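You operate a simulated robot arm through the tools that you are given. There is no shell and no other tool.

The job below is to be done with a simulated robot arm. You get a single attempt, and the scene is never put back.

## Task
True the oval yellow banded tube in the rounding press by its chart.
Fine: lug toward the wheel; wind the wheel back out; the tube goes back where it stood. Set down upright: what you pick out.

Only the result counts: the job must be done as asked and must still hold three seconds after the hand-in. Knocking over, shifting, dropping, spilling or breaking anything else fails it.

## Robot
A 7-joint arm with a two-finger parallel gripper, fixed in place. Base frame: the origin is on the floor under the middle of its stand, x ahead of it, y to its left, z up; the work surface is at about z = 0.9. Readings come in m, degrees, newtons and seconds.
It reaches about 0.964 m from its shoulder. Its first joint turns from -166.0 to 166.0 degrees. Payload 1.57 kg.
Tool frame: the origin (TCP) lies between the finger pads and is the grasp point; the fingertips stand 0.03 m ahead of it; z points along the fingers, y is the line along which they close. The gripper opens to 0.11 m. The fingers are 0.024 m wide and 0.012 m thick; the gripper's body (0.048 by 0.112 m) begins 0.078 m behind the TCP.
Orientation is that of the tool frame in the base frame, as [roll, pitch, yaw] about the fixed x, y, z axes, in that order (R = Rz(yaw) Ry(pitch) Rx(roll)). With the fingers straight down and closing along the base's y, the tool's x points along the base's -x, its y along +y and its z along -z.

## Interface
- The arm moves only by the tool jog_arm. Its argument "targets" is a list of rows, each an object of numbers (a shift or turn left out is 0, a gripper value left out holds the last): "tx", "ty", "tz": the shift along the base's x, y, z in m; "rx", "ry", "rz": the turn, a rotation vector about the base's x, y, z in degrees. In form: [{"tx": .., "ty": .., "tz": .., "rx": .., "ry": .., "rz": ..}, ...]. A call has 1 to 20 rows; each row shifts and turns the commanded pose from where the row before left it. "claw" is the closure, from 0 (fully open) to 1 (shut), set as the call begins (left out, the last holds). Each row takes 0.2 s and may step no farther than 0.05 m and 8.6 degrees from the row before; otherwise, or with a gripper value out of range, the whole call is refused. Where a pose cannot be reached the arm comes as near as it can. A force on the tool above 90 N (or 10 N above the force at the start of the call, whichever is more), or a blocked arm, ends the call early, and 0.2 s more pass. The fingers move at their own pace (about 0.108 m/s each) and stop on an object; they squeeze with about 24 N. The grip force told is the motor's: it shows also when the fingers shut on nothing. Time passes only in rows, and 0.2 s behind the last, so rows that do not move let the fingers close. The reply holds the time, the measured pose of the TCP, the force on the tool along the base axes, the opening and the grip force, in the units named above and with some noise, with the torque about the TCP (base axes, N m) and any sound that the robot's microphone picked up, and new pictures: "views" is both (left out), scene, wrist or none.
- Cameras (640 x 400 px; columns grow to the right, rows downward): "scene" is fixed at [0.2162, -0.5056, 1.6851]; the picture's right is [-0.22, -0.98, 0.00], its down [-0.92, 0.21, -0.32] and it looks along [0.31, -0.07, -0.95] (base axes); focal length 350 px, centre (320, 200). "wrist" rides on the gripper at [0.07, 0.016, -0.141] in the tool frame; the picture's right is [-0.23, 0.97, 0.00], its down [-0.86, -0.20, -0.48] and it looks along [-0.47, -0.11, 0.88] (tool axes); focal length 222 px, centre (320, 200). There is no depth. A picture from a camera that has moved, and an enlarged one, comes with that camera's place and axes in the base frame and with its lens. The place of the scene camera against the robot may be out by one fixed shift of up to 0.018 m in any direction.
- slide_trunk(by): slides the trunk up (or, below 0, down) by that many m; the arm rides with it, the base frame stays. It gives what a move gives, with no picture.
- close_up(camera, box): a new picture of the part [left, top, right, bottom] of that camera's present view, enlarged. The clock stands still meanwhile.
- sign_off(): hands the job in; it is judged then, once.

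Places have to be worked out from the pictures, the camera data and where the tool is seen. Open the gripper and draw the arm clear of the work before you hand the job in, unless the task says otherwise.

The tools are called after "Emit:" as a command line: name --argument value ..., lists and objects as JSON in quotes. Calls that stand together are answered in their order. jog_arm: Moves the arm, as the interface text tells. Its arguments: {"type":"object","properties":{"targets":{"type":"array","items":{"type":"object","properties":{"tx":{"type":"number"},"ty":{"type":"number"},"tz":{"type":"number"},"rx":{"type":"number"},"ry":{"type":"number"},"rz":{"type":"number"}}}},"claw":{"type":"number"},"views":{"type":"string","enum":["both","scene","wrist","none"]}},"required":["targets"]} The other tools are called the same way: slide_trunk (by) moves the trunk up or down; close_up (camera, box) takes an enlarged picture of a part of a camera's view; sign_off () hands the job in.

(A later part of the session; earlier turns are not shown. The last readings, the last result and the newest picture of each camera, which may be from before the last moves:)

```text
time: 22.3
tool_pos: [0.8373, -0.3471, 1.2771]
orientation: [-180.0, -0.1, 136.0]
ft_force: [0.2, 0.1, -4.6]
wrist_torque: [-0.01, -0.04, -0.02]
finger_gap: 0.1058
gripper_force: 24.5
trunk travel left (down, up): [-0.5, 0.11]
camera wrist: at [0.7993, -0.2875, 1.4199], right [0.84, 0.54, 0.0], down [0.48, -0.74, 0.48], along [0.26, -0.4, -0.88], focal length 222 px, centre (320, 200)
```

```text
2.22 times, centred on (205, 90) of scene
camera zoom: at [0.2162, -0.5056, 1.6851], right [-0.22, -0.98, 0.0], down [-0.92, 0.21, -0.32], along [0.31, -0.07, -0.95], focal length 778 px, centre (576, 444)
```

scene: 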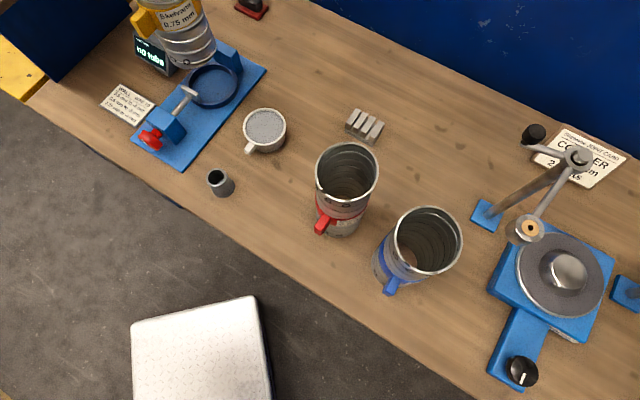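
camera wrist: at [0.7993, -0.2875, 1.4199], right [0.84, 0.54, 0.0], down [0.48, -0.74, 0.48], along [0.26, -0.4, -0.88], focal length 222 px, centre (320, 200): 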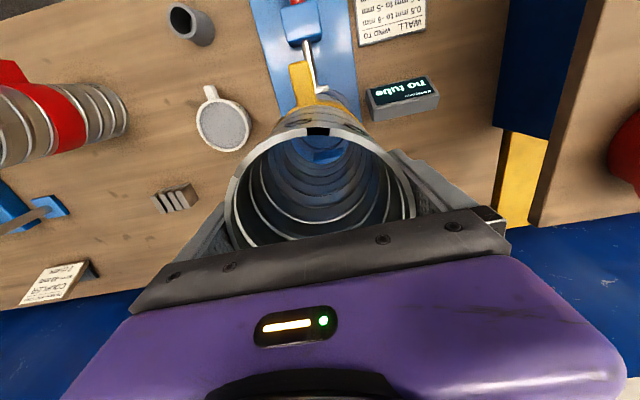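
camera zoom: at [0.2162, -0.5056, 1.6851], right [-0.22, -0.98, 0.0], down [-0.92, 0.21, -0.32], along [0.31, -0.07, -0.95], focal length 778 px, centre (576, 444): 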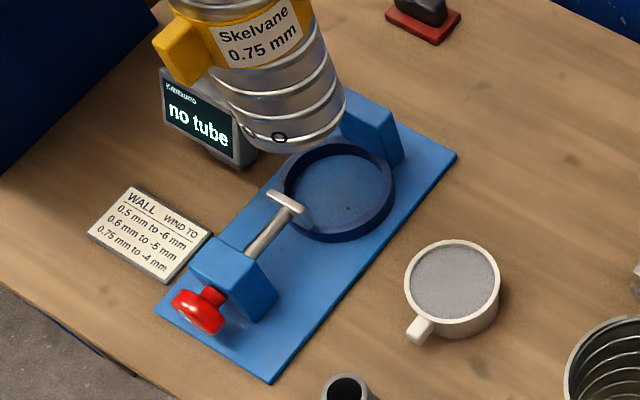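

The tube hangs above the seat; seat centre from both cameras ≈(0.844, -0.349). I'll shift to it and lower until the base is just above the jaw height, then inspect.

Emit:
jog_arm --targets '[{"tx": 0.0067, "ty": -0.0019, "tz": -0.02}, {"tz": -0.02}, {"tz": -0.016}, {"tz": 0.0}]'

Emit:
close_up --camera "scene" --box '[140, 30, 260, 150]'

Emit:
close_up --camera "wrist" --box '[240, 0, 400, 160]'

```text
time: 23.3
tool_pos: [0.8467, -0.3518, 1.224]
orientation: [180.0, -0.1, 136.0]
ft_force: [0.4, -1.0, -4.3]
wrist_torque: [-0.04, -0.03, -0.02]
finger_gap: 0.1058
gripper_force: 24.0
trunk travel left (down, up): [-0.5, 0.11]
camera wrist: at [0.8073, -0.2915, 1.3656], right [0.84, 0.54, 0.0], down [0.48, -0.74, 0.48], along [0.26, -0.4, -0.88], focal length 222 px, centre (320, 200)
```

scene: 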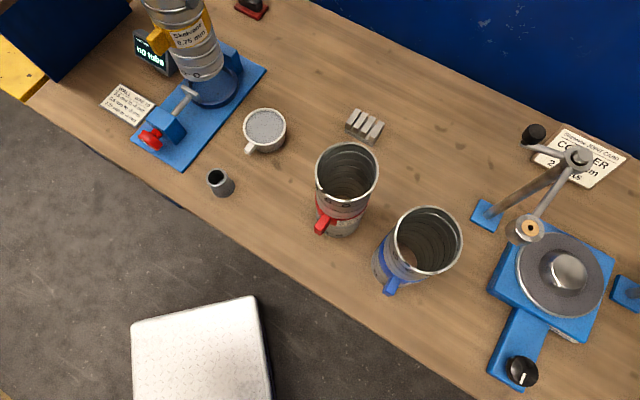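
wrist: 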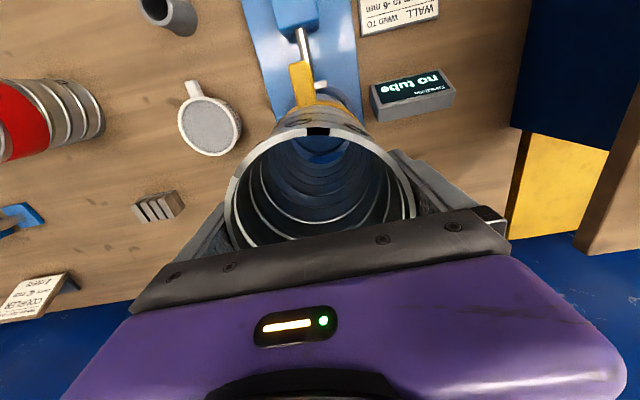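

```text
3.33 times, centred on (200, 90) of scene
camera zoom: at [0.2162, -0.5056, 1.6851], right [-0.22, -0.98, 0.0], down [-0.92, 0.21, -0.32], along [0.31, -0.07, -0.95], focal length 1168 px, centre (720, 567)
```

zoom: 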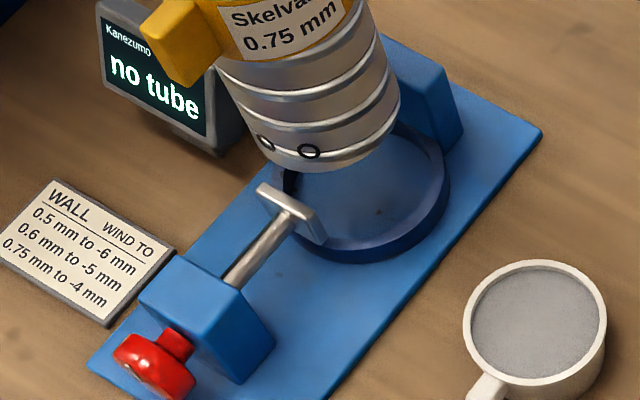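

```text
2.50 times, centred on (320, 80) of wrist
camera zoom: at [0.8073, -0.2915, 1.3656], right [0.84, 0.54, 0.0], down [0.48, -0.74, 0.48], along [0.26, -0.4, -0.88], focal length 555 px, centre (320, 500)
```

zoom: 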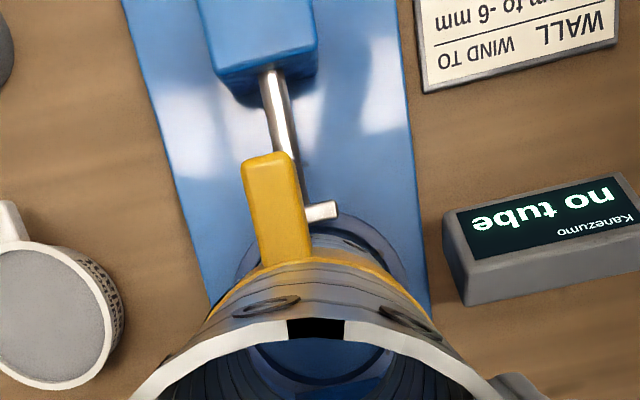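

Tube centre estimates to within ~2 mm of the seat centre with about 5 mm to the jaw. I'll lower a little more and compare the tube base with the ring and jaw at higher zoom.

Emit:
jog_arm --targets '[{"tz": -0.01}, {"tz": -0.01}, {"tz": 0.0}]' --views "none"

Emit:
close_up --camera "scene" --box '[165, 40, 255, 120]'

Emit:
close_up --camera "wrist" --box '[270, 60, 390, 160]'

```text
time: 24.1
tool_pos: [0.8489, -0.3508, 1.2042]
orientation: [-180.0, -0.2, 136.0]
ft_force: [0.0, 0.3, -3.5]
wrist_torque: [-0.01, -0.02, 0.03]
finger_gap: 0.1057
gripper_force: 24.5
trunk travel left (down, up): [-0.5, 0.11]
```

```text
5.00 times, centred on (210, 80) of scene
camera zoom: at [0.2162, -0.5056, 1.6851], right [-0.22, -0.98, 0.0], down [-0.92, 0.21, -0.32], along [0.31, -0.07, -0.95], focal length 1752 px, centre (870, 800)
```

zoom: 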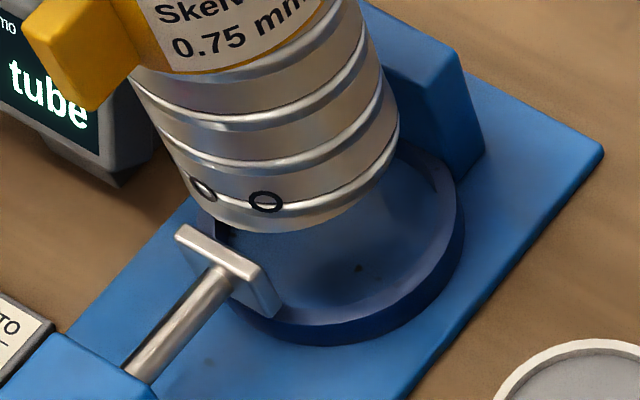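

```text
4.00 times, centred on (330, 110) of wrist
camera zoom: at [0.8091, -0.2909, 1.346], right [0.84, 0.54, 0.0], down [0.48, -0.74, 0.48], along [0.26, -0.4, -0.88], focal length 888 px, centre (280, 560)
```

zoom: 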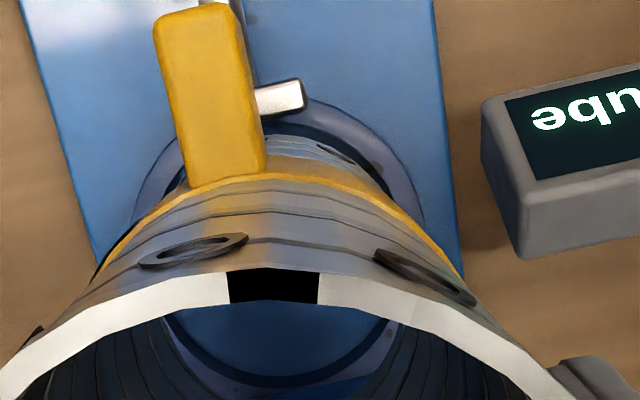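

Scene geometry puts the tube about 2 mm off the ring centre (in +y). I'll correct that and lower past the jaw, watching force.

Emit:
jog_arm --targets '[{"tx": 0.0005, "ty": -0.002}, {"tz": -0.007}, {"tz": -0.007}, {"tz": -0.007}, {"tz": -0.007}, {"tz": 0.0}]' --views "none"

Emit:
close_up --camera "scene" --box '[165, 50, 255, 120]'

Emit:
close_up --camera "wrist" --box '[270, 60, 390, 160]'

```text
time: 25.5
tool_pos: [0.8488, -0.3513, 1.1759]
orientation: [-180.0, -0.1, 136.1]
ft_force: [-0.1, 0.6, -4.8]
wrist_torque: [0.03, 0.01, 0.01]
finger_gap: 0.1059
gripper_force: 24.0
trunk travel left (down, up): [-0.5, 0.11]
```

```text
5.71 times, centred on (210, 85) of scene
camera zoom: at [0.2162, -0.5056, 1.6851], right [-0.22, -0.98, 0.0], down [-0.92, 0.21, -0.32], along [0.31, -0.07, -0.95], focal length 2002 px, centre (949, 857)
```

zoom: 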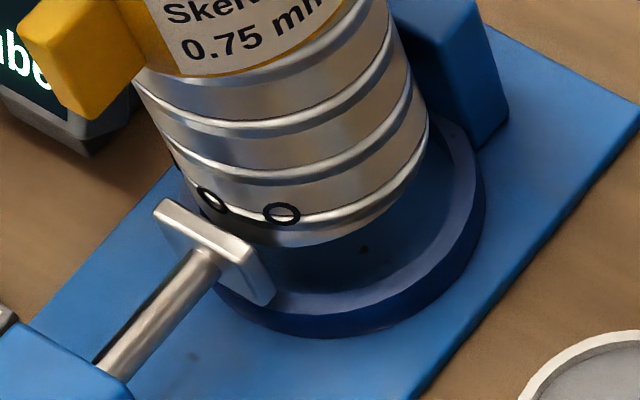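

```text
4.00 times, centred on (330, 110) of wrist
camera zoom: at [0.8102, -0.2917, 1.3177], right [0.84, 0.54, 0.0], down [0.48, -0.74, 0.48], along [0.26, -0.4, -0.88], focal length 888 px, centre (280, 560)
```

zoom: 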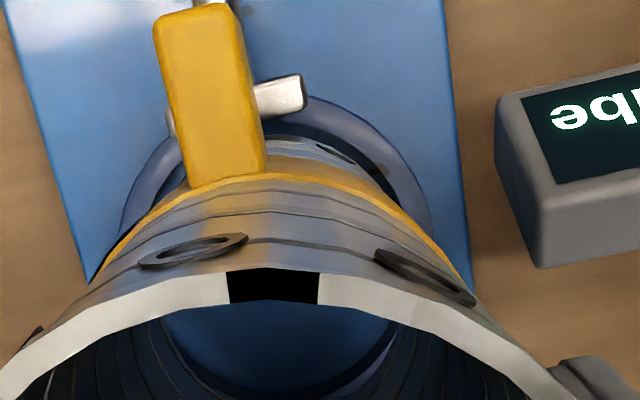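

Past the jaw with a clear gap and no contact. The offset is now about 1.5 mm; I'll trim it and continue down to just above the ring.

Emit:
jog_arm --targets '[{"tx": 0.0005, "ty": -0.0013, "tz": -0.007}, {"tz": -0.007}, {"tz": -0.007}, {"tz": -0.006}, {"tz": -0.004}, {"tz": 0.0}]' --views "none"

Emit:
close_up --camera "scene" --box '[165, 50, 255, 120]'

```text
time: 26.9
tool_pos: [0.8496, -0.3549, 1.1477]
orientation: [179.9, 0.0, 136.0]
ft_force: [-2.5, 0.4, 14.7]
wrist_torque: [0.17, -0.37, -0.02]
finger_gap: 0.1058
gripper_force: 24.1
trunk travel left (down, up): [-0.5, 0.11]
```

```text
5.71 times, centred on (210, 85) of scene
camera zoom: at [0.2162, -0.5056, 1.6851], right [-0.22, -0.98, 0.0], down [-0.92, 0.21, -0.32], along [0.31, -0.07, -0.95], focal length 2002 px, centre (949, 857)
```

zoom: 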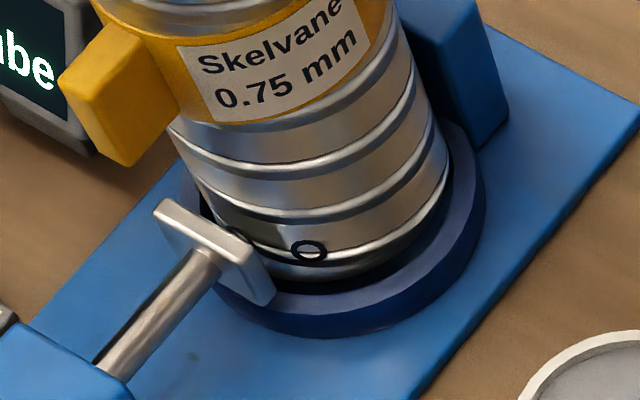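

Contact at TCP z≈1.148: the base is touching the ring top (~19 N), mostly toward +x. I'll lift slightly and look closely from both cameras.

Emit:
jog_arm --targets '[{"tz": 0.006}, {"tz": 0.0}, {"tz": 0.0}]' --views "none"

Emit:
close_up --camera "scene" --box '[180, 65, 250, 115]'

Emit:
close_up --camera "wrist" --box '[275, 60, 375, 130]'

Emit:
close_up --camera "wrist" --box '[240, 110, 410, 230]'

```text
time: 27.7
tool_pos: [0.8503, -0.3526, 1.1506]
orientation: [180.0, -0.2, 136.0]
ft_force: [0.3, -0.1, -3.9]
wrist_torque: [0.0, 0.0, 0.01]
finger_gap: 0.1058
gripper_force: 23.5
trunk travel left (down, up): [-0.5, 0.11]
```

```text
8.00 times, centred on (215, 90) of scene
camera zoom: at [0.2162, -0.5056, 1.6851], right [-0.22, -0.98, 0.0], down [-0.92, 0.21, -0.32], along [0.31, -0.07, -0.95], focal length 2803 px, centre (1160, 1080)
```

zoom: 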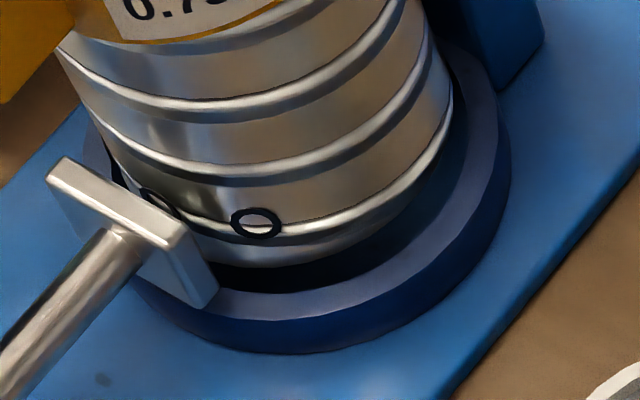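

```text
5.71 times, centred on (325, 95) of wrist
camera zoom: at [0.8114, -0.2928, 1.2932], right [0.84, 0.54, 0.0], down [0.48, -0.74, 0.48], along [0.26, -0.4, -0.88], focal length 1269 px, centre (291, 800)
```

zoom: 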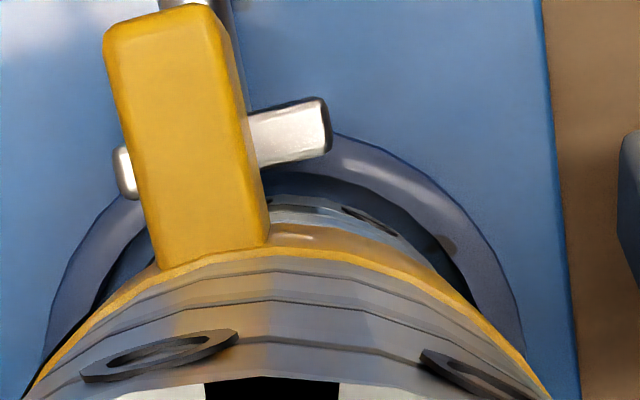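

```text
3.33 times, centred on (325, 170) of wrist
camera zoom: at [0.8114, -0.2928, 1.2932], right [0.84, 0.54, 0.0], down [0.48, -0.74, 0.48], along [0.26, -0.4, -0.88], focal length 740 px, centre (303, 300)
```

zoom: 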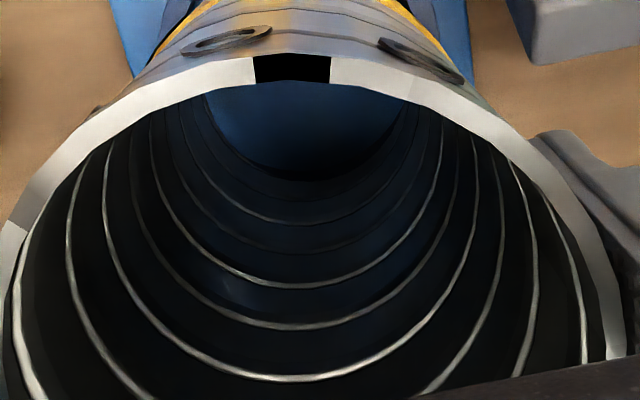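

Views show ~6 mm gap on the lug/near side versus tight on the far side. I'll shift about 2.5 mm toward the wheel side and lower in small steps.

Emit:
jog_arm --targets '[{"tx": -0.0022, "ty": 0.0014}, {"tz": 0.0}, {"tz": -0.003}, {"tz": -0.002}, {"tz": -0.002}, {"tz": -0.002}, {"tz": 0.0}]' --views "none"

Emit:
close_up --camera "scene" --box '[180, 65, 250, 115]'

```text
time: 29.3
tool_pos: [0.8481, -0.3518, 1.1428]
orientation: [179.9, -0.1, 136.0]
ft_force: [-0.3, 0.6, -3.6]
wrist_torque: [0.0, -0.03, -0.02]
finger_gap: 0.1054
gripper_force: 23.9
trunk travel left (down, up): [-0.5, 0.11]
```

```text
8.00 times, centred on (215, 90) of scene
camera zoom: at [0.2162, -0.5056, 1.6851], right [-0.22, -0.98, 0.0], down [-0.92, 0.21, -0.32], along [0.31, -0.07, -0.95], focal length 2803 px, centre (1160, 1080)
```

zoom: 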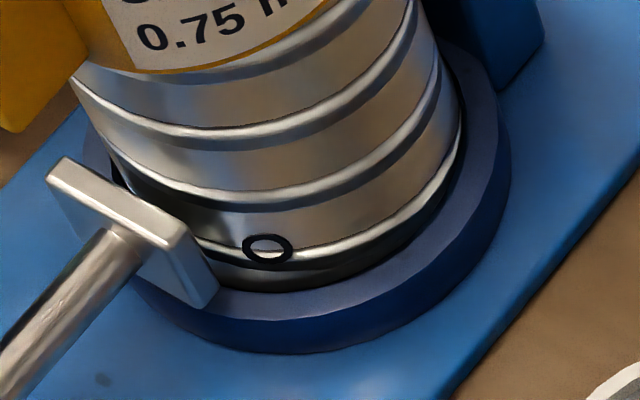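

No contact at z=1.143, lower than before: the base is entering the ring. Continuing down gently to find the plate.

Emit:
jog_arm --targets '[{"tz": -0.002}, {"tz": -0.002}, {"tz": -0.002}, {"tz": -0.002}, {"tz": -0.002}, {"tz": 0.0}]' --views "none"

Emit:
close_up --camera "scene" --box '[130, 20, 260, 120]'

```text
time: 30.7
tool_pos: [0.848, -0.3533, 1.1318]
orientation: [-179.9, 0.0, 135.9]
ft_force: [0.3, -0.3, -4.0]
wrist_torque: [-0.02, 0.02, -0.01]
finger_gap: 0.1055
gripper_force: 23.5
trunk travel left (down, up): [-0.5, 0.11]
```

```text
4.00 times, centred on (195, 70) of scene
camera zoom: at [0.2162, -0.5056, 1.6851], right [-0.22, -0.98, 0.0], down [-0.92, 0.21, -0.32], along [0.31, -0.07, -0.95], focal length 1401 px, centre (820, 720)
```

zoom: 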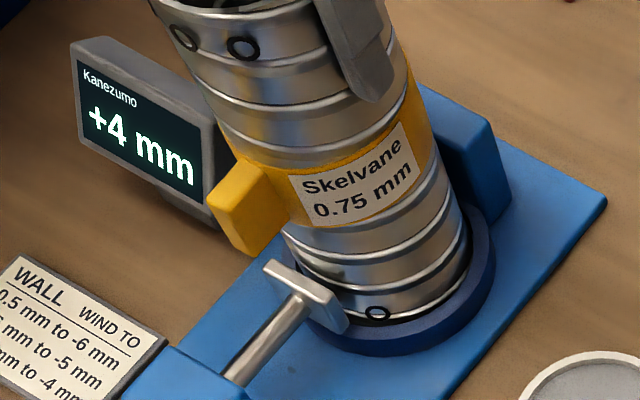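

The display now reads "+4 mm" – the tube is in the seat. A few more 1-2 mm steps to rest it on the plate.

Emit:
jog_arm --targets '[{"tz": -0.0015}, {"tz": -0.0015}, {"tz": -0.0015}, {"tz": 0.0}]' --views "none"

```text
time: 31.7
tool_pos: [0.8469, -0.3527, 1.1266]
orientation: [179.9, 0.1, 136.0]
ft_force: [-1.3, 1.0, 9.2]
wrist_torque: [0.53, 0.55, -0.03]
finger_gap: 0.1059
gripper_force: 23.9
trunk travel left (down, up): [-0.5, 0.11]
```

The tube rests on the plate (about 13 N). I'll open the gripper and then rise straight up slowly.

Emit:
jog_arm --targets '[{"tz": 0.001}, {"tz": 0.0}, {"tz": 0.0}]' --claw 0 --views "wrist"

Emit:
close_up --camera "scene" --box '[130, 10, 260, 120]'

Emit:
close_up --camera "wrist" --box '[200, 60, 440, 240]'

```text
time: 32.5
tool_pos: [0.8475, -0.3521, 1.1274]
orientation: [-180.0, -0.2, 135.9]
ft_force: [-0.3, 0.5, 0.6]
wrist_torque: [0.01, -0.01, -0.02]
finger_gap: 0.11
gripper_force: 0.1
trunk travel left (down, up): [-0.5, 0.11]
camera wrist: at [0.8089, -0.2927, 1.2694], right [0.84, 0.54, 0.0], down [0.48, -0.74, 0.48], along [0.26, -0.4, -0.88], focal length 222 px, centre (320, 200)
```

wrist: 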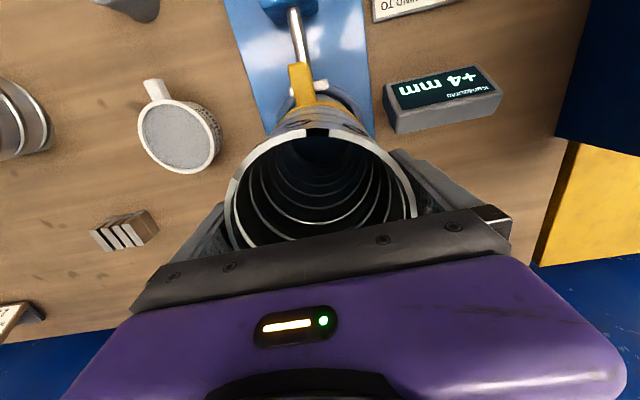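

```text
3.64 times, centred on (195, 65) of scene
camera zoom: at [0.2162, -0.5056, 1.6851], right [-0.22, -0.98, 0.0], down [-0.92, 0.21, -0.32], along [0.31, -0.07, -0.95], focal length 1274 px, centre (774, 691)
```

zoom: 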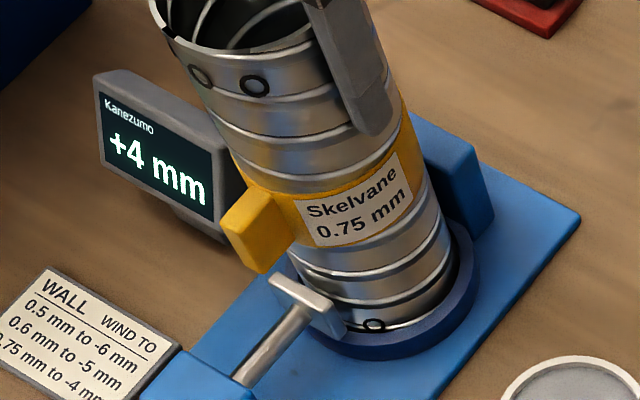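

```text
2.22 times, centred on (320, 150) of wrist
camera zoom: at [0.8089, -0.2927, 1.2694], right [0.84, 0.54, 0.0], down [0.48, -0.74, 0.48], along [0.26, -0.4, -0.88], focal length 494 px, centre (320, 311)
```

zoom: 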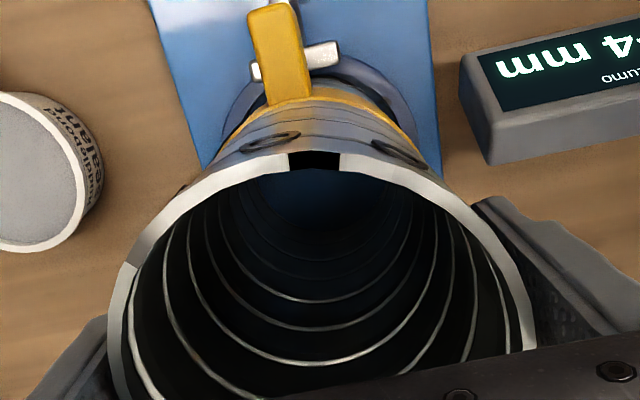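

Released with no side force. Rising straight up now.

Emit:
jog_arm --targets '[{"tz": 0.01}, {"tz": 0.01}, {"tz": 0.015}, {"tz": 0.02}, {"tz": 0.03}, {"tz": 0.03}, {"tz": 0.03}]'

Emit:
close_up --camera "scene" --box '[90, 0, 270, 180]'

Emit:
close_up --camera "wrist" --box '[220, 0, 420, 150]'

```text
time: 34.1
tool_pos: [0.8481, -0.3528, 1.2714]
orientation: [-180.0, -0.1, 135.9]
ft_force: [0.6, -0.6, -0.3]
wrist_torque: [0.0, 0.02, -0.02]
finger_gap: 0.1104
gripper_force: 0.0
trunk travel left (down, up): [-0.5, 0.11]
camera wrist: at [0.8101, -0.2922, 1.4139], right [0.84, 0.54, 0.0], down [0.48, -0.74, 0.48], along [0.26, -0.4, -0.88], focal length 222 px, centre (320, 200)
```

scene: 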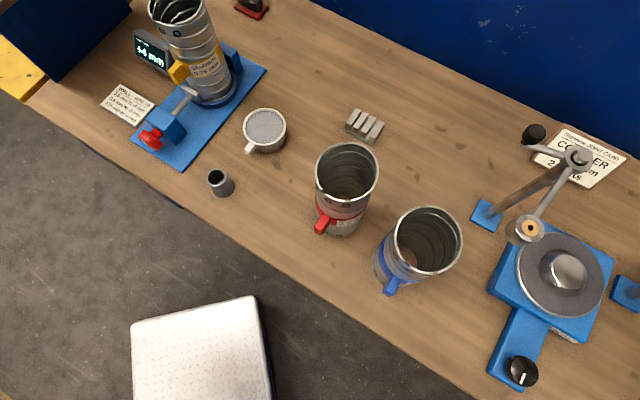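
wrist: 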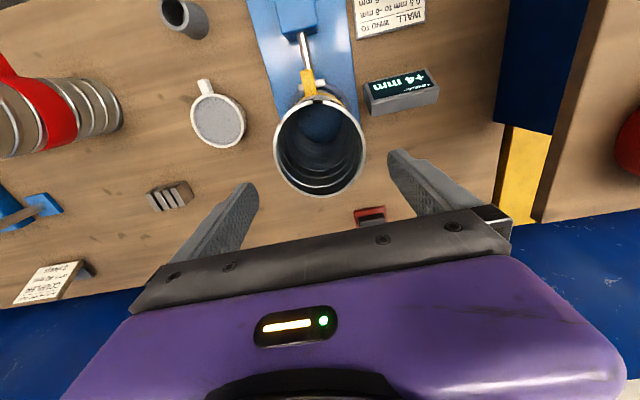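

```text
2.22 times, centred on (180, 90) of scene
camera zoom: at [0.2162, -0.5056, 1.6851], right [-0.22, -0.98, 0.0], down [-0.92, 0.21, -0.32], along [0.31, -0.07, -0.95], focal length 778 px, centre (631, 444)
```

zoom: 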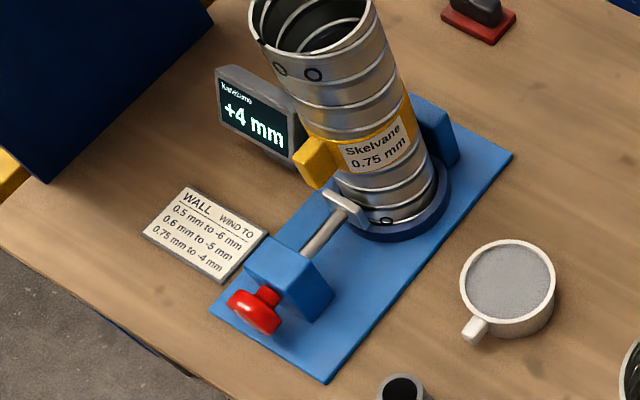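

```text
2.67 times, centred on (320, 75) of wrist
camera zoom: at [0.8101, -0.2922, 1.4139], right [0.84, 0.54, 0.0], down [0.48, -0.74, 0.48], along [0.26, -0.4, -0.88], focal length 592 px, centre (320, 533)
```

zoom: 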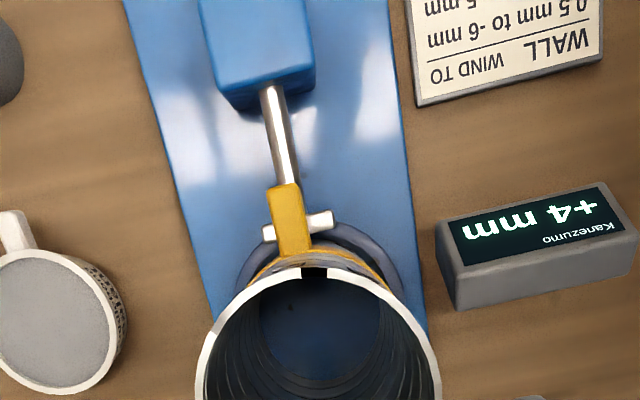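

The tube stands free with the lug toward the wheel, display "+4 mm". I'll move back along the press axis, over the wheel, to measure the wheel.

Emit:
jog_arm --targets '[{"tx": -0.0285, "ty": 0.0281}, {"tx": -0.0285, "ty": 0.0281}, {"tx": -0.0285, "ty": 0.0281}, {"tx": -0.0285, "ty": 0.0281}, {"tx": -0.0285, "ty": 0.0281}, {"tx": -0.0285, "ty": 0.0281}, {"tx": -0.0285, "ty": 0.0281}, {"tx": -0.0285, "ty": 0.0281}, {"tz": 0.0}]'

Emit:
close_up --camera "wrist" --box '[270, 60, 400, 200]'

Emit:
close_up --camera "scene" --box '[120, 90, 200, 170]'

```text
time: 36.1
tool_pos: [0.6193, -0.1264, 1.272]
orientation: [180.0, -0.1, 136.0]
ft_force: [-0.2, -0.1, -0.2]
wrist_torque: [0.04, -0.03, 0.02]
finger_gap: 0.11
gripper_force: 0.0
trunk travel left (down, up): [-0.5, 0.11]
camera wrist: at [0.5815, -0.0653, 1.4139], right [0.84, 0.54, 0.0], down [0.48, -0.74, 0.48], along [0.26, -0.4, -0.88], focal length 222 px, centre (320, 200)
```

scene: 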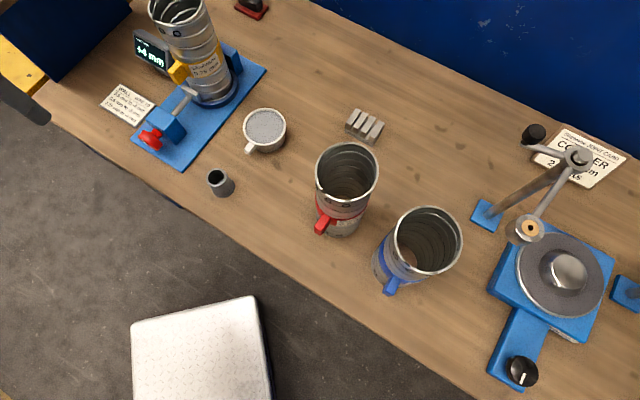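
wrist: 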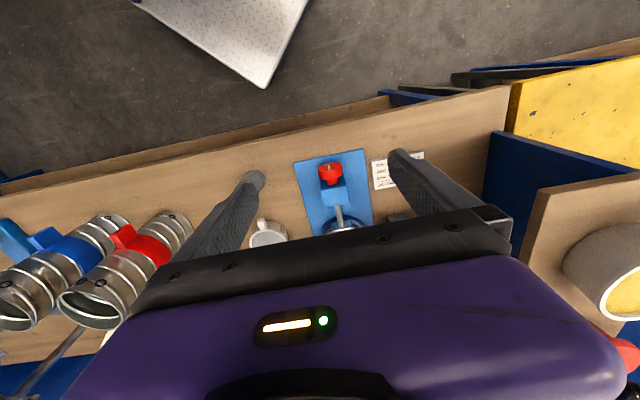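

```text
2.86 times, centred on (335, 130) of wrist
camera zoom: at [0.5815, -0.0653, 1.4139], right [0.84, 0.54, 0.0], down [0.48, -0.74, 0.48], along [0.26, -0.4, -0.88], focal length 635 px, centre (277, 400)
```

zoom: 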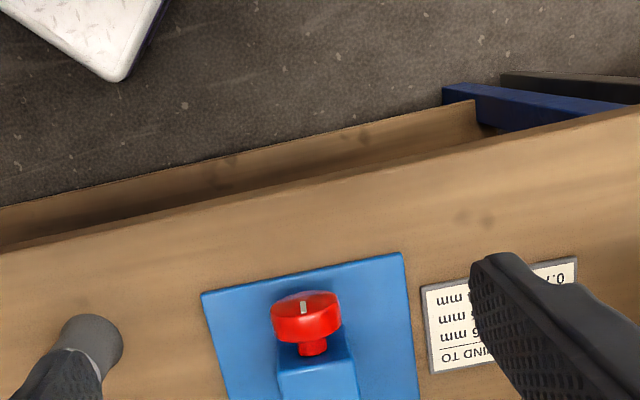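

```text
5.00 times, centred on (160, 130) of scene
camera zoom: at [0.2162, -0.5056, 1.6851], right [-0.22, -0.98, 0.0], down [-0.92, 0.21, -0.32], along [0.31, -0.07, -0.95], focal length 1752 px, centre (1120, 550)
```

zoom: 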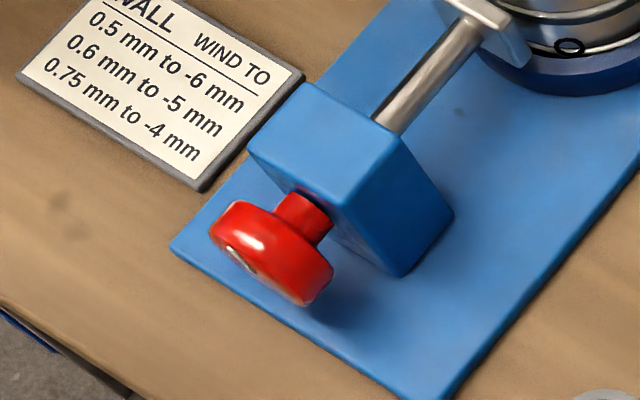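

The wheel centre triangulates to about (0.694, -0.199, 0.963), diameter ≈0.053, table edge ≈0.085 m behind it. I'll back off the table and try tilting the tool toward horizontal along the screw axis.

Emit:
jog_arm --targets '[{"tx": -0.0247, "ty": 0.0247}, {"tx": -0.0247, "ty": 0.0247}, {"tx": -0.0247, "ty": 0.0247}, {"tx": -0.0247, "ty": 0.0247}, {"rx": -5.5, "ry": -5.5}, {"rx": -5.5, "ry": -5.5}, {"rx": -5.5, "ry": -5.5}, {"rx": -5.5, "ry": -5.5}]'

```text
time: 37.9
tool_pos: [0.5724, -0.0225, 1.3268]
orientation: [-179.2, 29.9, 135.8]
ft_force: [0.2, -0.7, 0.3]
wrist_torque: [0.02, 0.0, 0.01]
finger_gap: 0.1099
gripper_force: 0.1
out of reach, approached as far as the arm can: row 5, 6, 7, 8
trunk travel left (down, up): [-0.5, 0.11]
camera wrist: at [0.4909, 0.0819, 1.4148], right [0.83, 0.56, 0.1], down [0.23, -0.49, 0.84], along [0.52, -0.67, -0.53], focal length 222 px, centre (320, 200)
```

scene: 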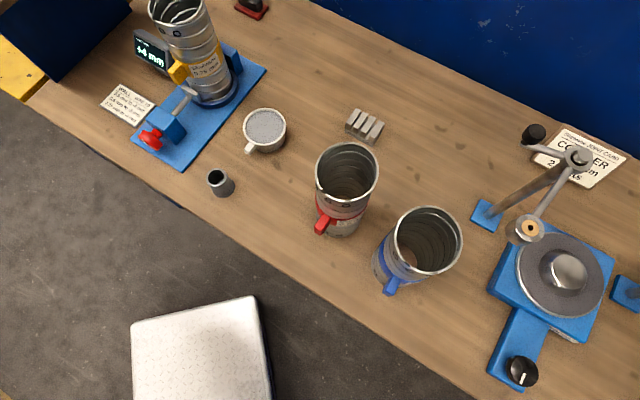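
wrist: 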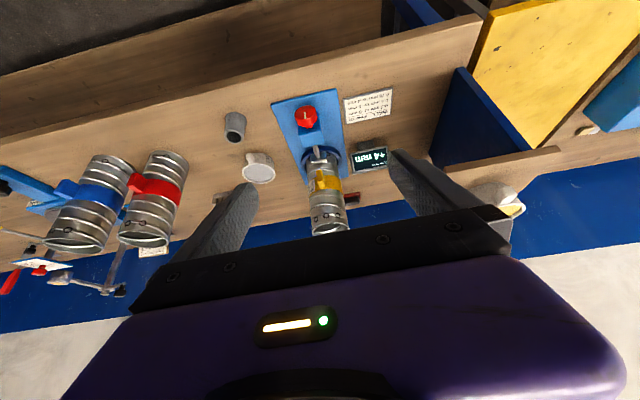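

The arm is too folded to tilt here at this trunk height. The hand is 11 cm clear of the table edge, so I'll lower the trunk to bring the shoulder nearer wheel height.

Emit:
slide_trunk --by -0.2

```text
time: 40.1
tool_pos: [0.5718, -0.0219, 1.1273]
orientation: [-178.9, 30.0, 136.2]
ft_force: [-0.7, 0.0, 0.0]
wrist_torque: [-0.02, -0.01, 0.04]
finger_gap: 0.11
gripper_force: 0.0
trunk travel left (down, up): [-0.3, 0.31]
```

Now I'll continue tilting in small steps while moving slightly along the press axis.

Emit:
jog_arm --targets '[{"tx": 0.01, "ty": -0.012, "rx": -5.5, "ry": -5.5}, {"tx": 0.01, "ty": -0.012, "rx": -5.5, "ry": -5.5}, {"tx": 0.01, "ty": -0.012, "rx": -5.5, "ry": -5.5}]' --views "none"

```text
time: 40.9
tool_pos: [0.6379, -0.0421, 1.1651]
orientation: [-177.6, 53.3, 136.7]
ft_force: [-0.6, -1.2, 0.3]
wrist_torque: [-0.01, 0.0, 0.03]
finger_gap: 0.11
gripper_force: 0.0
out of reach, approached as far as the arm can: row 1, 2, 3
trunk travel left (down, up): [-0.3, 0.31]
```

The arm gets pushed outward and up because the wrist is close to the shoulder; lowering the trunk further should help. Hand stays above table height and off its edge.

Emit:
slide_trunk --by -0.13

```text
time: 42.5
tool_pos: [0.6384, -0.0411, 1.0347]
orientation: [-177.5, 53.2, 136.9]
ft_force: [0.3, -0.4, 0.1]
wrist_torque: [-0.04, 0.0, -0.01]
finger_gap: 0.1099
gripper_force: 0.1
trunk travel left (down, up): [-0.17, 0.44]
```

Now I'll slide sideways onto the wheel's axis line, about 0.10 m in front of the wheel and above it, keeping the tilt.

Emit:
jog_arm --targets '[{"tx": -0.0055, "ty": -0.029, "tz": 0.005}, {"tx": -0.0055, "ty": -0.029, "tz": 0.005}, {"tx": -0.005, "ty": -0.028, "tz": 0.005}]'

```text
time: 43.3
tool_pos: [0.6335, -0.1199, 1.0633]
orientation: [-178.4, 54.0, 136.8]
ft_force: [0.0, 0.1, 0.8]
wrist_torque: [0.04, 0.0, -0.01]
finger_gap: 0.1101
gripper_force: 0.0
out of reach, approached as far as the arm can: row 1, 2, 3
trunk travel left (down, up): [-0.17, 0.44]
camera wrist: at [0.534, 0.0024, 1.0907], right [0.78, 0.6, 0.17], down [-0.05, -0.21, 0.98], along [0.62, -0.77, -0.14], focal length 222 px, centre (320, 200)
```

scene: 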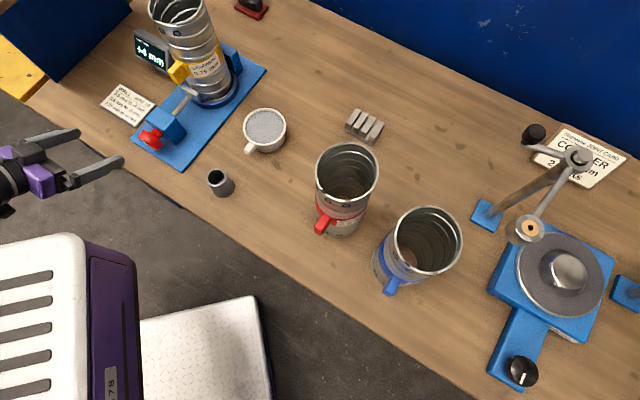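
wrist: 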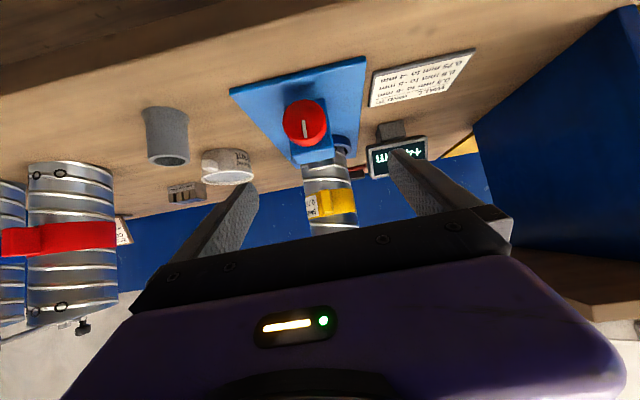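

The hand now faces the wheel from above at 54° tilt and everything is in view. I'll advance toward a hover just above the wheel, tilting a little more.

Emit:
jog_arm --targets '[{"tx": 0.0217, "ty": -0.0217, "tz": -0.005, "rx": -2, "ry": -2}, {"tx": 0.0217, "ty": -0.0217, "tz": -0.005, "rx": -2, "ry": -2}, {"tx": 0.0217, "ty": -0.0217, "tz": -0.005, "rx": -2, "ry": -2}, {"tx": 0.0}]'

Emit:
close_up --camera "wrist" --box '[200, 50, 440, 230]'

Emit:
close_up --camera "scene" --box '[70, 40, 230, 200]'

```text
time: 44.3
tool_pos: [0.701, -0.1875, 1.0498]
orientation: [-177.9, 62.7, 137.2]
ft_force: [0.3, 0.1, 0.4]
wrist_torque: [-0.01, 0.0, 0.04]
finger_gap: 0.11
gripper_force: 0.1
trunk travel left (down, up): [-0.17, 0.44]
camera wrist: at [0.6002, -0.0636, 1.0523], right [0.76, 0.62, 0.19], down [-0.15, -0.11, 0.98], along [0.63, -0.78, 0.01], focal length 222 px, centre (320, 200)
```

scene: 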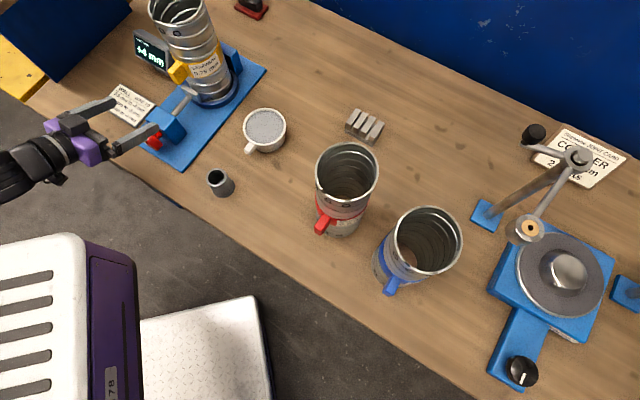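
wrist: 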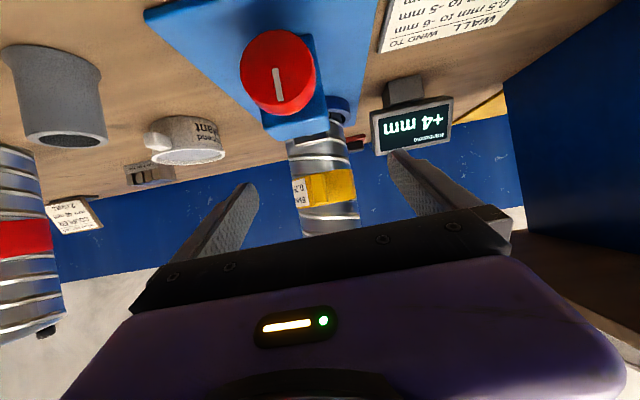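

```text
2.22 times, centred on (320, 140) of wrist
camera zoom: at [0.6002, -0.0636, 1.0523], right [0.76, 0.62, 0.19], down [-0.15, -0.11, 0.98], along [0.63, -0.78, 0.01], focal length 494 px, centre (320, 333)
```

zoom: 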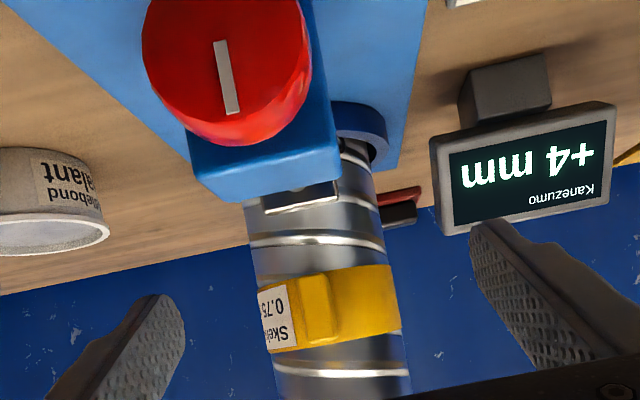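

```text
2.50 times, centred on (150, 120) of scene
camera zoom: at [0.2162, -0.5056, 1.6851], right [-0.22, -0.98, 0.0], down [-0.92, 0.21, -0.32], along [0.31, -0.07, -0.95], focal length 876 px, centre (745, 400)
```

zoom: 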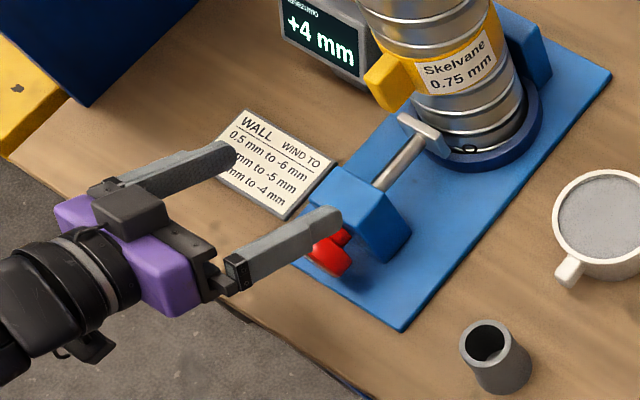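

The readings agree: wheel face centre ≈(0.691, -0.198, 0.963). I'll lower and tilt together toward the wheel with fingers open on either side of it; first half now.

Emit:
jog_arm --targets '[{"tx": -0.002, "ty": -0.0013, "tz": -0.0145, "rx": -3.06, "ry": -3.3}, {"tx": -0.002, "ty": -0.0013, "tz": -0.0145, "rx": -3.06, "ry": -3.3}, {"tx": -0.002, "ty": -0.0013, "tz": -0.0145, "rx": -3.06, "ry": -3.3}, {"tx": 0.0}]'

Emit:
close_up --camera "scene" --box '[70, 40, 230, 200]'

```text
time: 45.3
tool_pos: [0.7416, -0.1927, 1.0292]
orientation: [-177.9, 76.0, 137.1]
ft_force: [0.4, 0.3, 0.3]
wrist_torque: [0.0, -0.02, -0.03]
finger_gap: 0.11
gripper_force: 0.0
out of reach, approached as far as the arm can: row 1, 2, 3
trunk travel left (down, up): [-0.17, 0.44]
camera wrist: at [0.6438, -0.0723, 0.9962], right [0.73, 0.65, 0.21], down [-0.32, 0.05, 0.95], along [0.61, -0.76, 0.24], focal length 222 px, centre (320, 200)
```

scene: 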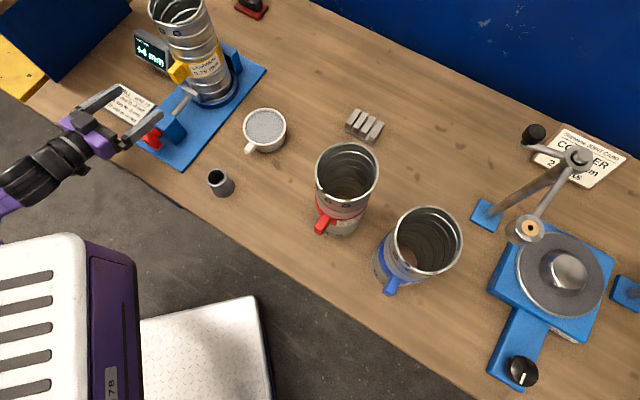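
wrist: 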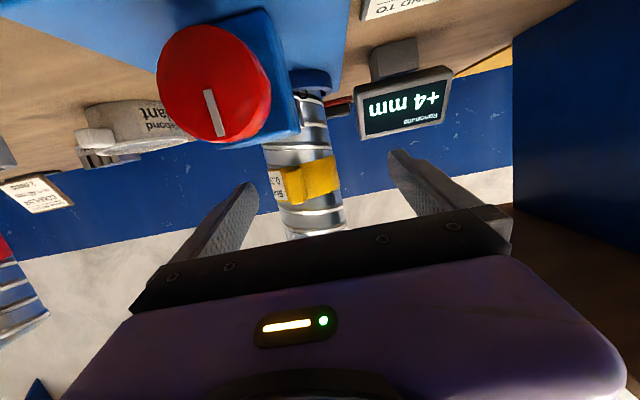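

```text
2.50 times, centred on (150, 120) of scene
camera zoom: at [0.2162, -0.5056, 1.6851], right [-0.22, -0.98, 0.0], down [-0.92, 0.21, -0.32], along [0.31, -0.07, -0.95], focal length 876 px, centre (745, 400)
```

zoom: 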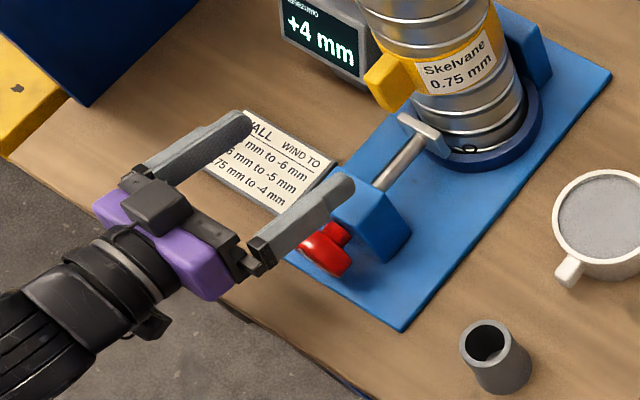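

Full horizontal is out of reach at this trunk height. I'll go back up, ease the tilt, then lower the trunk its remaining travel to flatten the forearm.

Emit:
jog_arm --targets '[{"tz": 0.045, "rx": 3.06, "ry": 3.3}, {"tz": 0.045, "rx": 3.06, "ry": 3.3}, {"tz": 0.045, "rx": 3.06, "ry": 3.3}, {"tz": 0.045}, {"tz": 0.0}]' --views "none"

```text
time: 46.0
tool_pos: [0.7533, -0.1871, 1.0952]
orientation: [-147.2, 62.4, 162.9]
ft_force: [0.2, 0.0, 0.1]
wrist_torque: [-0.01, -0.01, -0.01]
finger_gap: 0.1101
gripper_force: 0.1
trunk travel left (down, up): [-0.17, 0.44]
stopped in row 3: the arm was blocked; the commanded pose is now the measured one
```

The arm blocked mid-way with an odd orientation. I'll look before moving again.

Emit:
close_up --camera "scene" --box '[0, 0, 320, 400]'

Emit:
close_up --camera "wrist" --box '[0, 0, 640, 400]'

```text
1.00 times, centred on (160, 200) of scene (not enlarged: the box is as wide or as high as the picture)
camera zoom: at [0.2162, -0.5056, 1.6851], right [-0.22, -0.98, 0.0], down [-0.92, 0.21, -0.32], along [0.31, -0.07, -0.95], focal length 350 px, centre (480, 200)
```

zoom: 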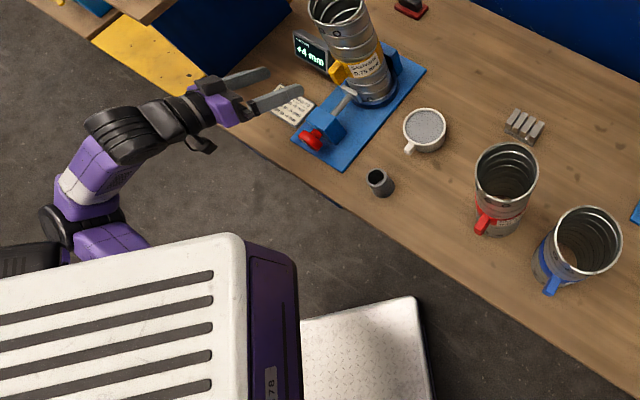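

```text
1.00 times, centred on (320, 200) of wrist (not enlarged: the box is as wide or as high as the picture)
camera zoom: at [0.6554, -0.0623, 1.0845], right [0.79, 0.61, -0.04], down [-0.03, 0.1, 0.99], along [0.61, -0.78, 0.1], focal length 222 px, centre (320, 200)
```

zoom: 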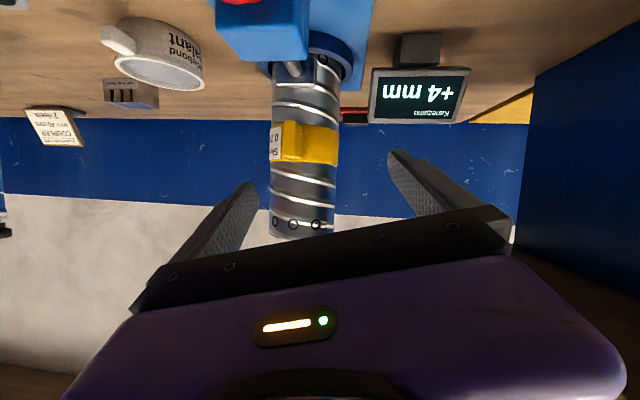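

The picture shows nothing touching; the arm only ran against a joint limit. I'll back away from the tube, up and level the hand in small steps.

Emit:
jog_arm --targets '[{"tx": -0.018, "ty": 0.006, "tz": 0.012, "rx": 5.3, "rz": 0.5}, {"tx": -0.018, "ty": 0.006, "tz": 0.012, "rx": 5.3, "rz": 0.5}, {"tx": -0.018, "ty": 0.006, "tz": 0.012, "rx": 5.3, "rz": 0.5}, {"tx": -0.018, "ty": 0.006, "tz": 0.012, "rx": 5.3, "rz": 0.5}]' --views "none"

Emit:
close_up --camera "scene" --box '[0, 0, 320, 400]'

```text
time: 46.6
tool_pos: [0.7227, -0.1834, 1.0895]
orientation: [-146.1, 54.8, 160.6]
ft_force: [0.5, 0.0, 0.2]
wrist_torque: [0.01, 0.02, 0.0]
finger_gap: 0.1099
gripper_force: 0.0
trunk travel left (down, up): [-0.17, 0.44]
stopped in row 3: the arm was blocked; the commanded pose is now the measured one
```

```text
1.00 times, centred on (160, 200) of scene (not enlarged: the box is as wide or as high as the picture)
camera zoom: at [0.2162, -0.5056, 1.6851], right [-0.22, -0.98, 0.0], down [-0.92, 0.21, -0.32], along [0.31, -0.07, -0.95], focal length 350 px, centre (480, 200)
```

zoom: 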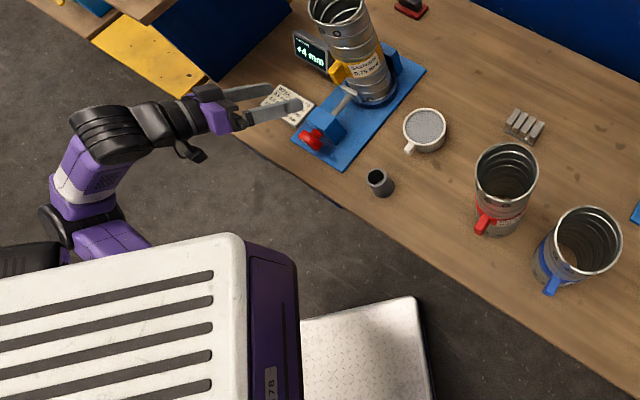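

Still near a limit. I'll try easing the tilt toward pointing down while rising, the direction that was free before.

Emit:
jog_arm --targets '[{"tx": -0.01, "ty": 0.01, "tz": 0.02, "rx": 4, "ry": 4}, {"tx": -0.01, "ty": 0.01, "tz": 0.02, "rx": 4, "ry": 4}, {"tx": -0.01, "ty": 0.01, "tz": 0.02, "rx": 4, "ry": 4}]' --views "none"

```text
time: 47.3
tool_pos: [0.7163, -0.1565, 1.0977]
orientation: [-139.6, 40.1, 163.1]
ft_force: [1.3, -0.4, 0.7]
wrist_torque: [-0.03, -0.02, -0.02]
finger_gap: 0.1098
gripper_force: 0.0
trunk travel left (down, up): [-0.17, 0.44]
stopped in row 3: the arm was blocked; the commanded pose is now the measured one
```

Raising the trunk moves the whole arm up without changing its joints – I'll do that to get clear, then re-form the posture.

Emit:
slide_trunk --by 0.2

Emit:
close_up --camera "scene" --box '[0, 0, 320, 400]'

```text
time: 49.4
tool_pos: [0.7149, -0.1565, 1.2983]
orientation: [-139.5, 40.1, 163.1]
ft_force: [-0.2, -0.4, 0.7]
wrist_torque: [-0.05, 0.01, 0.05]
finger_gap: 0.1099
gripper_force: 0.0
trunk travel left (down, up): [-0.37, 0.24]
```

```text
1.00 times, centred on (160, 200) of scene (not enlarged: the box is as wide or as high as the picture)
camera zoom: at [0.2162, -0.5056, 1.6851], right [-0.22, -0.98, 0.0], down [-0.92, 0.21, -0.32], along [0.31, -0.07, -0.95], focal length 350 px, centre (480, 200)
```

zoom: 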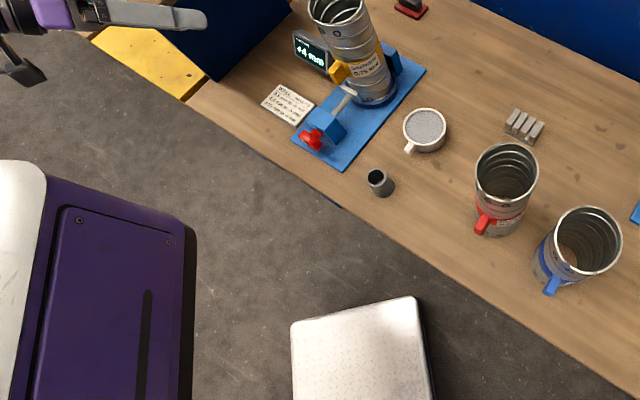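

Now I'll rotate the hand back to straight-down (55.6° about the computed axis) while moving to the earlier hover point beside the table.

Emit:
jog_arm --targets '[{"tx": -0.0136, "ty": 0.0044, "rx": 7.55, "ry": 1.92, "rz": -1.55}, {"tx": -0.0136, "ty": 0.0044, "rx": 7.55, "ry": 1.92, "rz": -1.55}, {"tx": -0.0136, "ty": 0.0044, "rx": 7.55, "ry": 1.92, "rz": -1.55}, {"tx": -0.0136, "ty": 0.0044, "rx": 7.55, "ry": 1.92, "rz": -1.55}, {"tx": -0.0136, "ty": 0.0044, "rx": 7.55, "ry": 1.92, "rz": -1.55}, {"tx": -0.0136, "ty": 0.0044, "rx": 7.55, "ry": 1.92, "rz": -1.55}, {"tx": -0.0136, "ty": 0.0044, "rx": 7.55, "ry": 1.92, "rz": -1.55}, {"tz": 0.0}]' --views "scene"

```text
time: 51.2
tool_pos: [0.62, -0.1303, 1.2945]
orientation: [-179.9, -0.3, 135.5]
ft_force: [0.0, 0.0, 0.1]
wrist_torque: [0.0, 0.0, -0.02]
finger_gap: 0.1099
gripper_force: 0.0
trunk travel left (down, up): [-0.37, 0.24]
```

scene: 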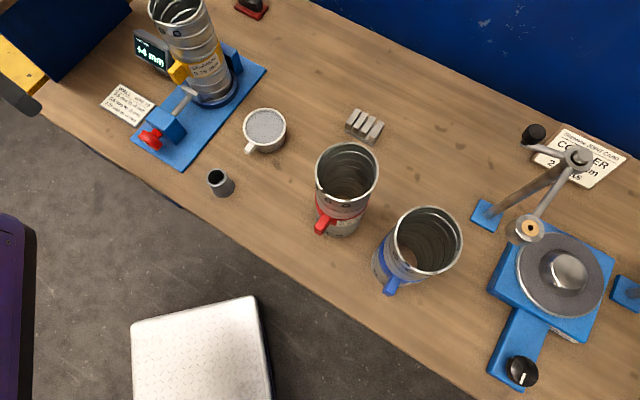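

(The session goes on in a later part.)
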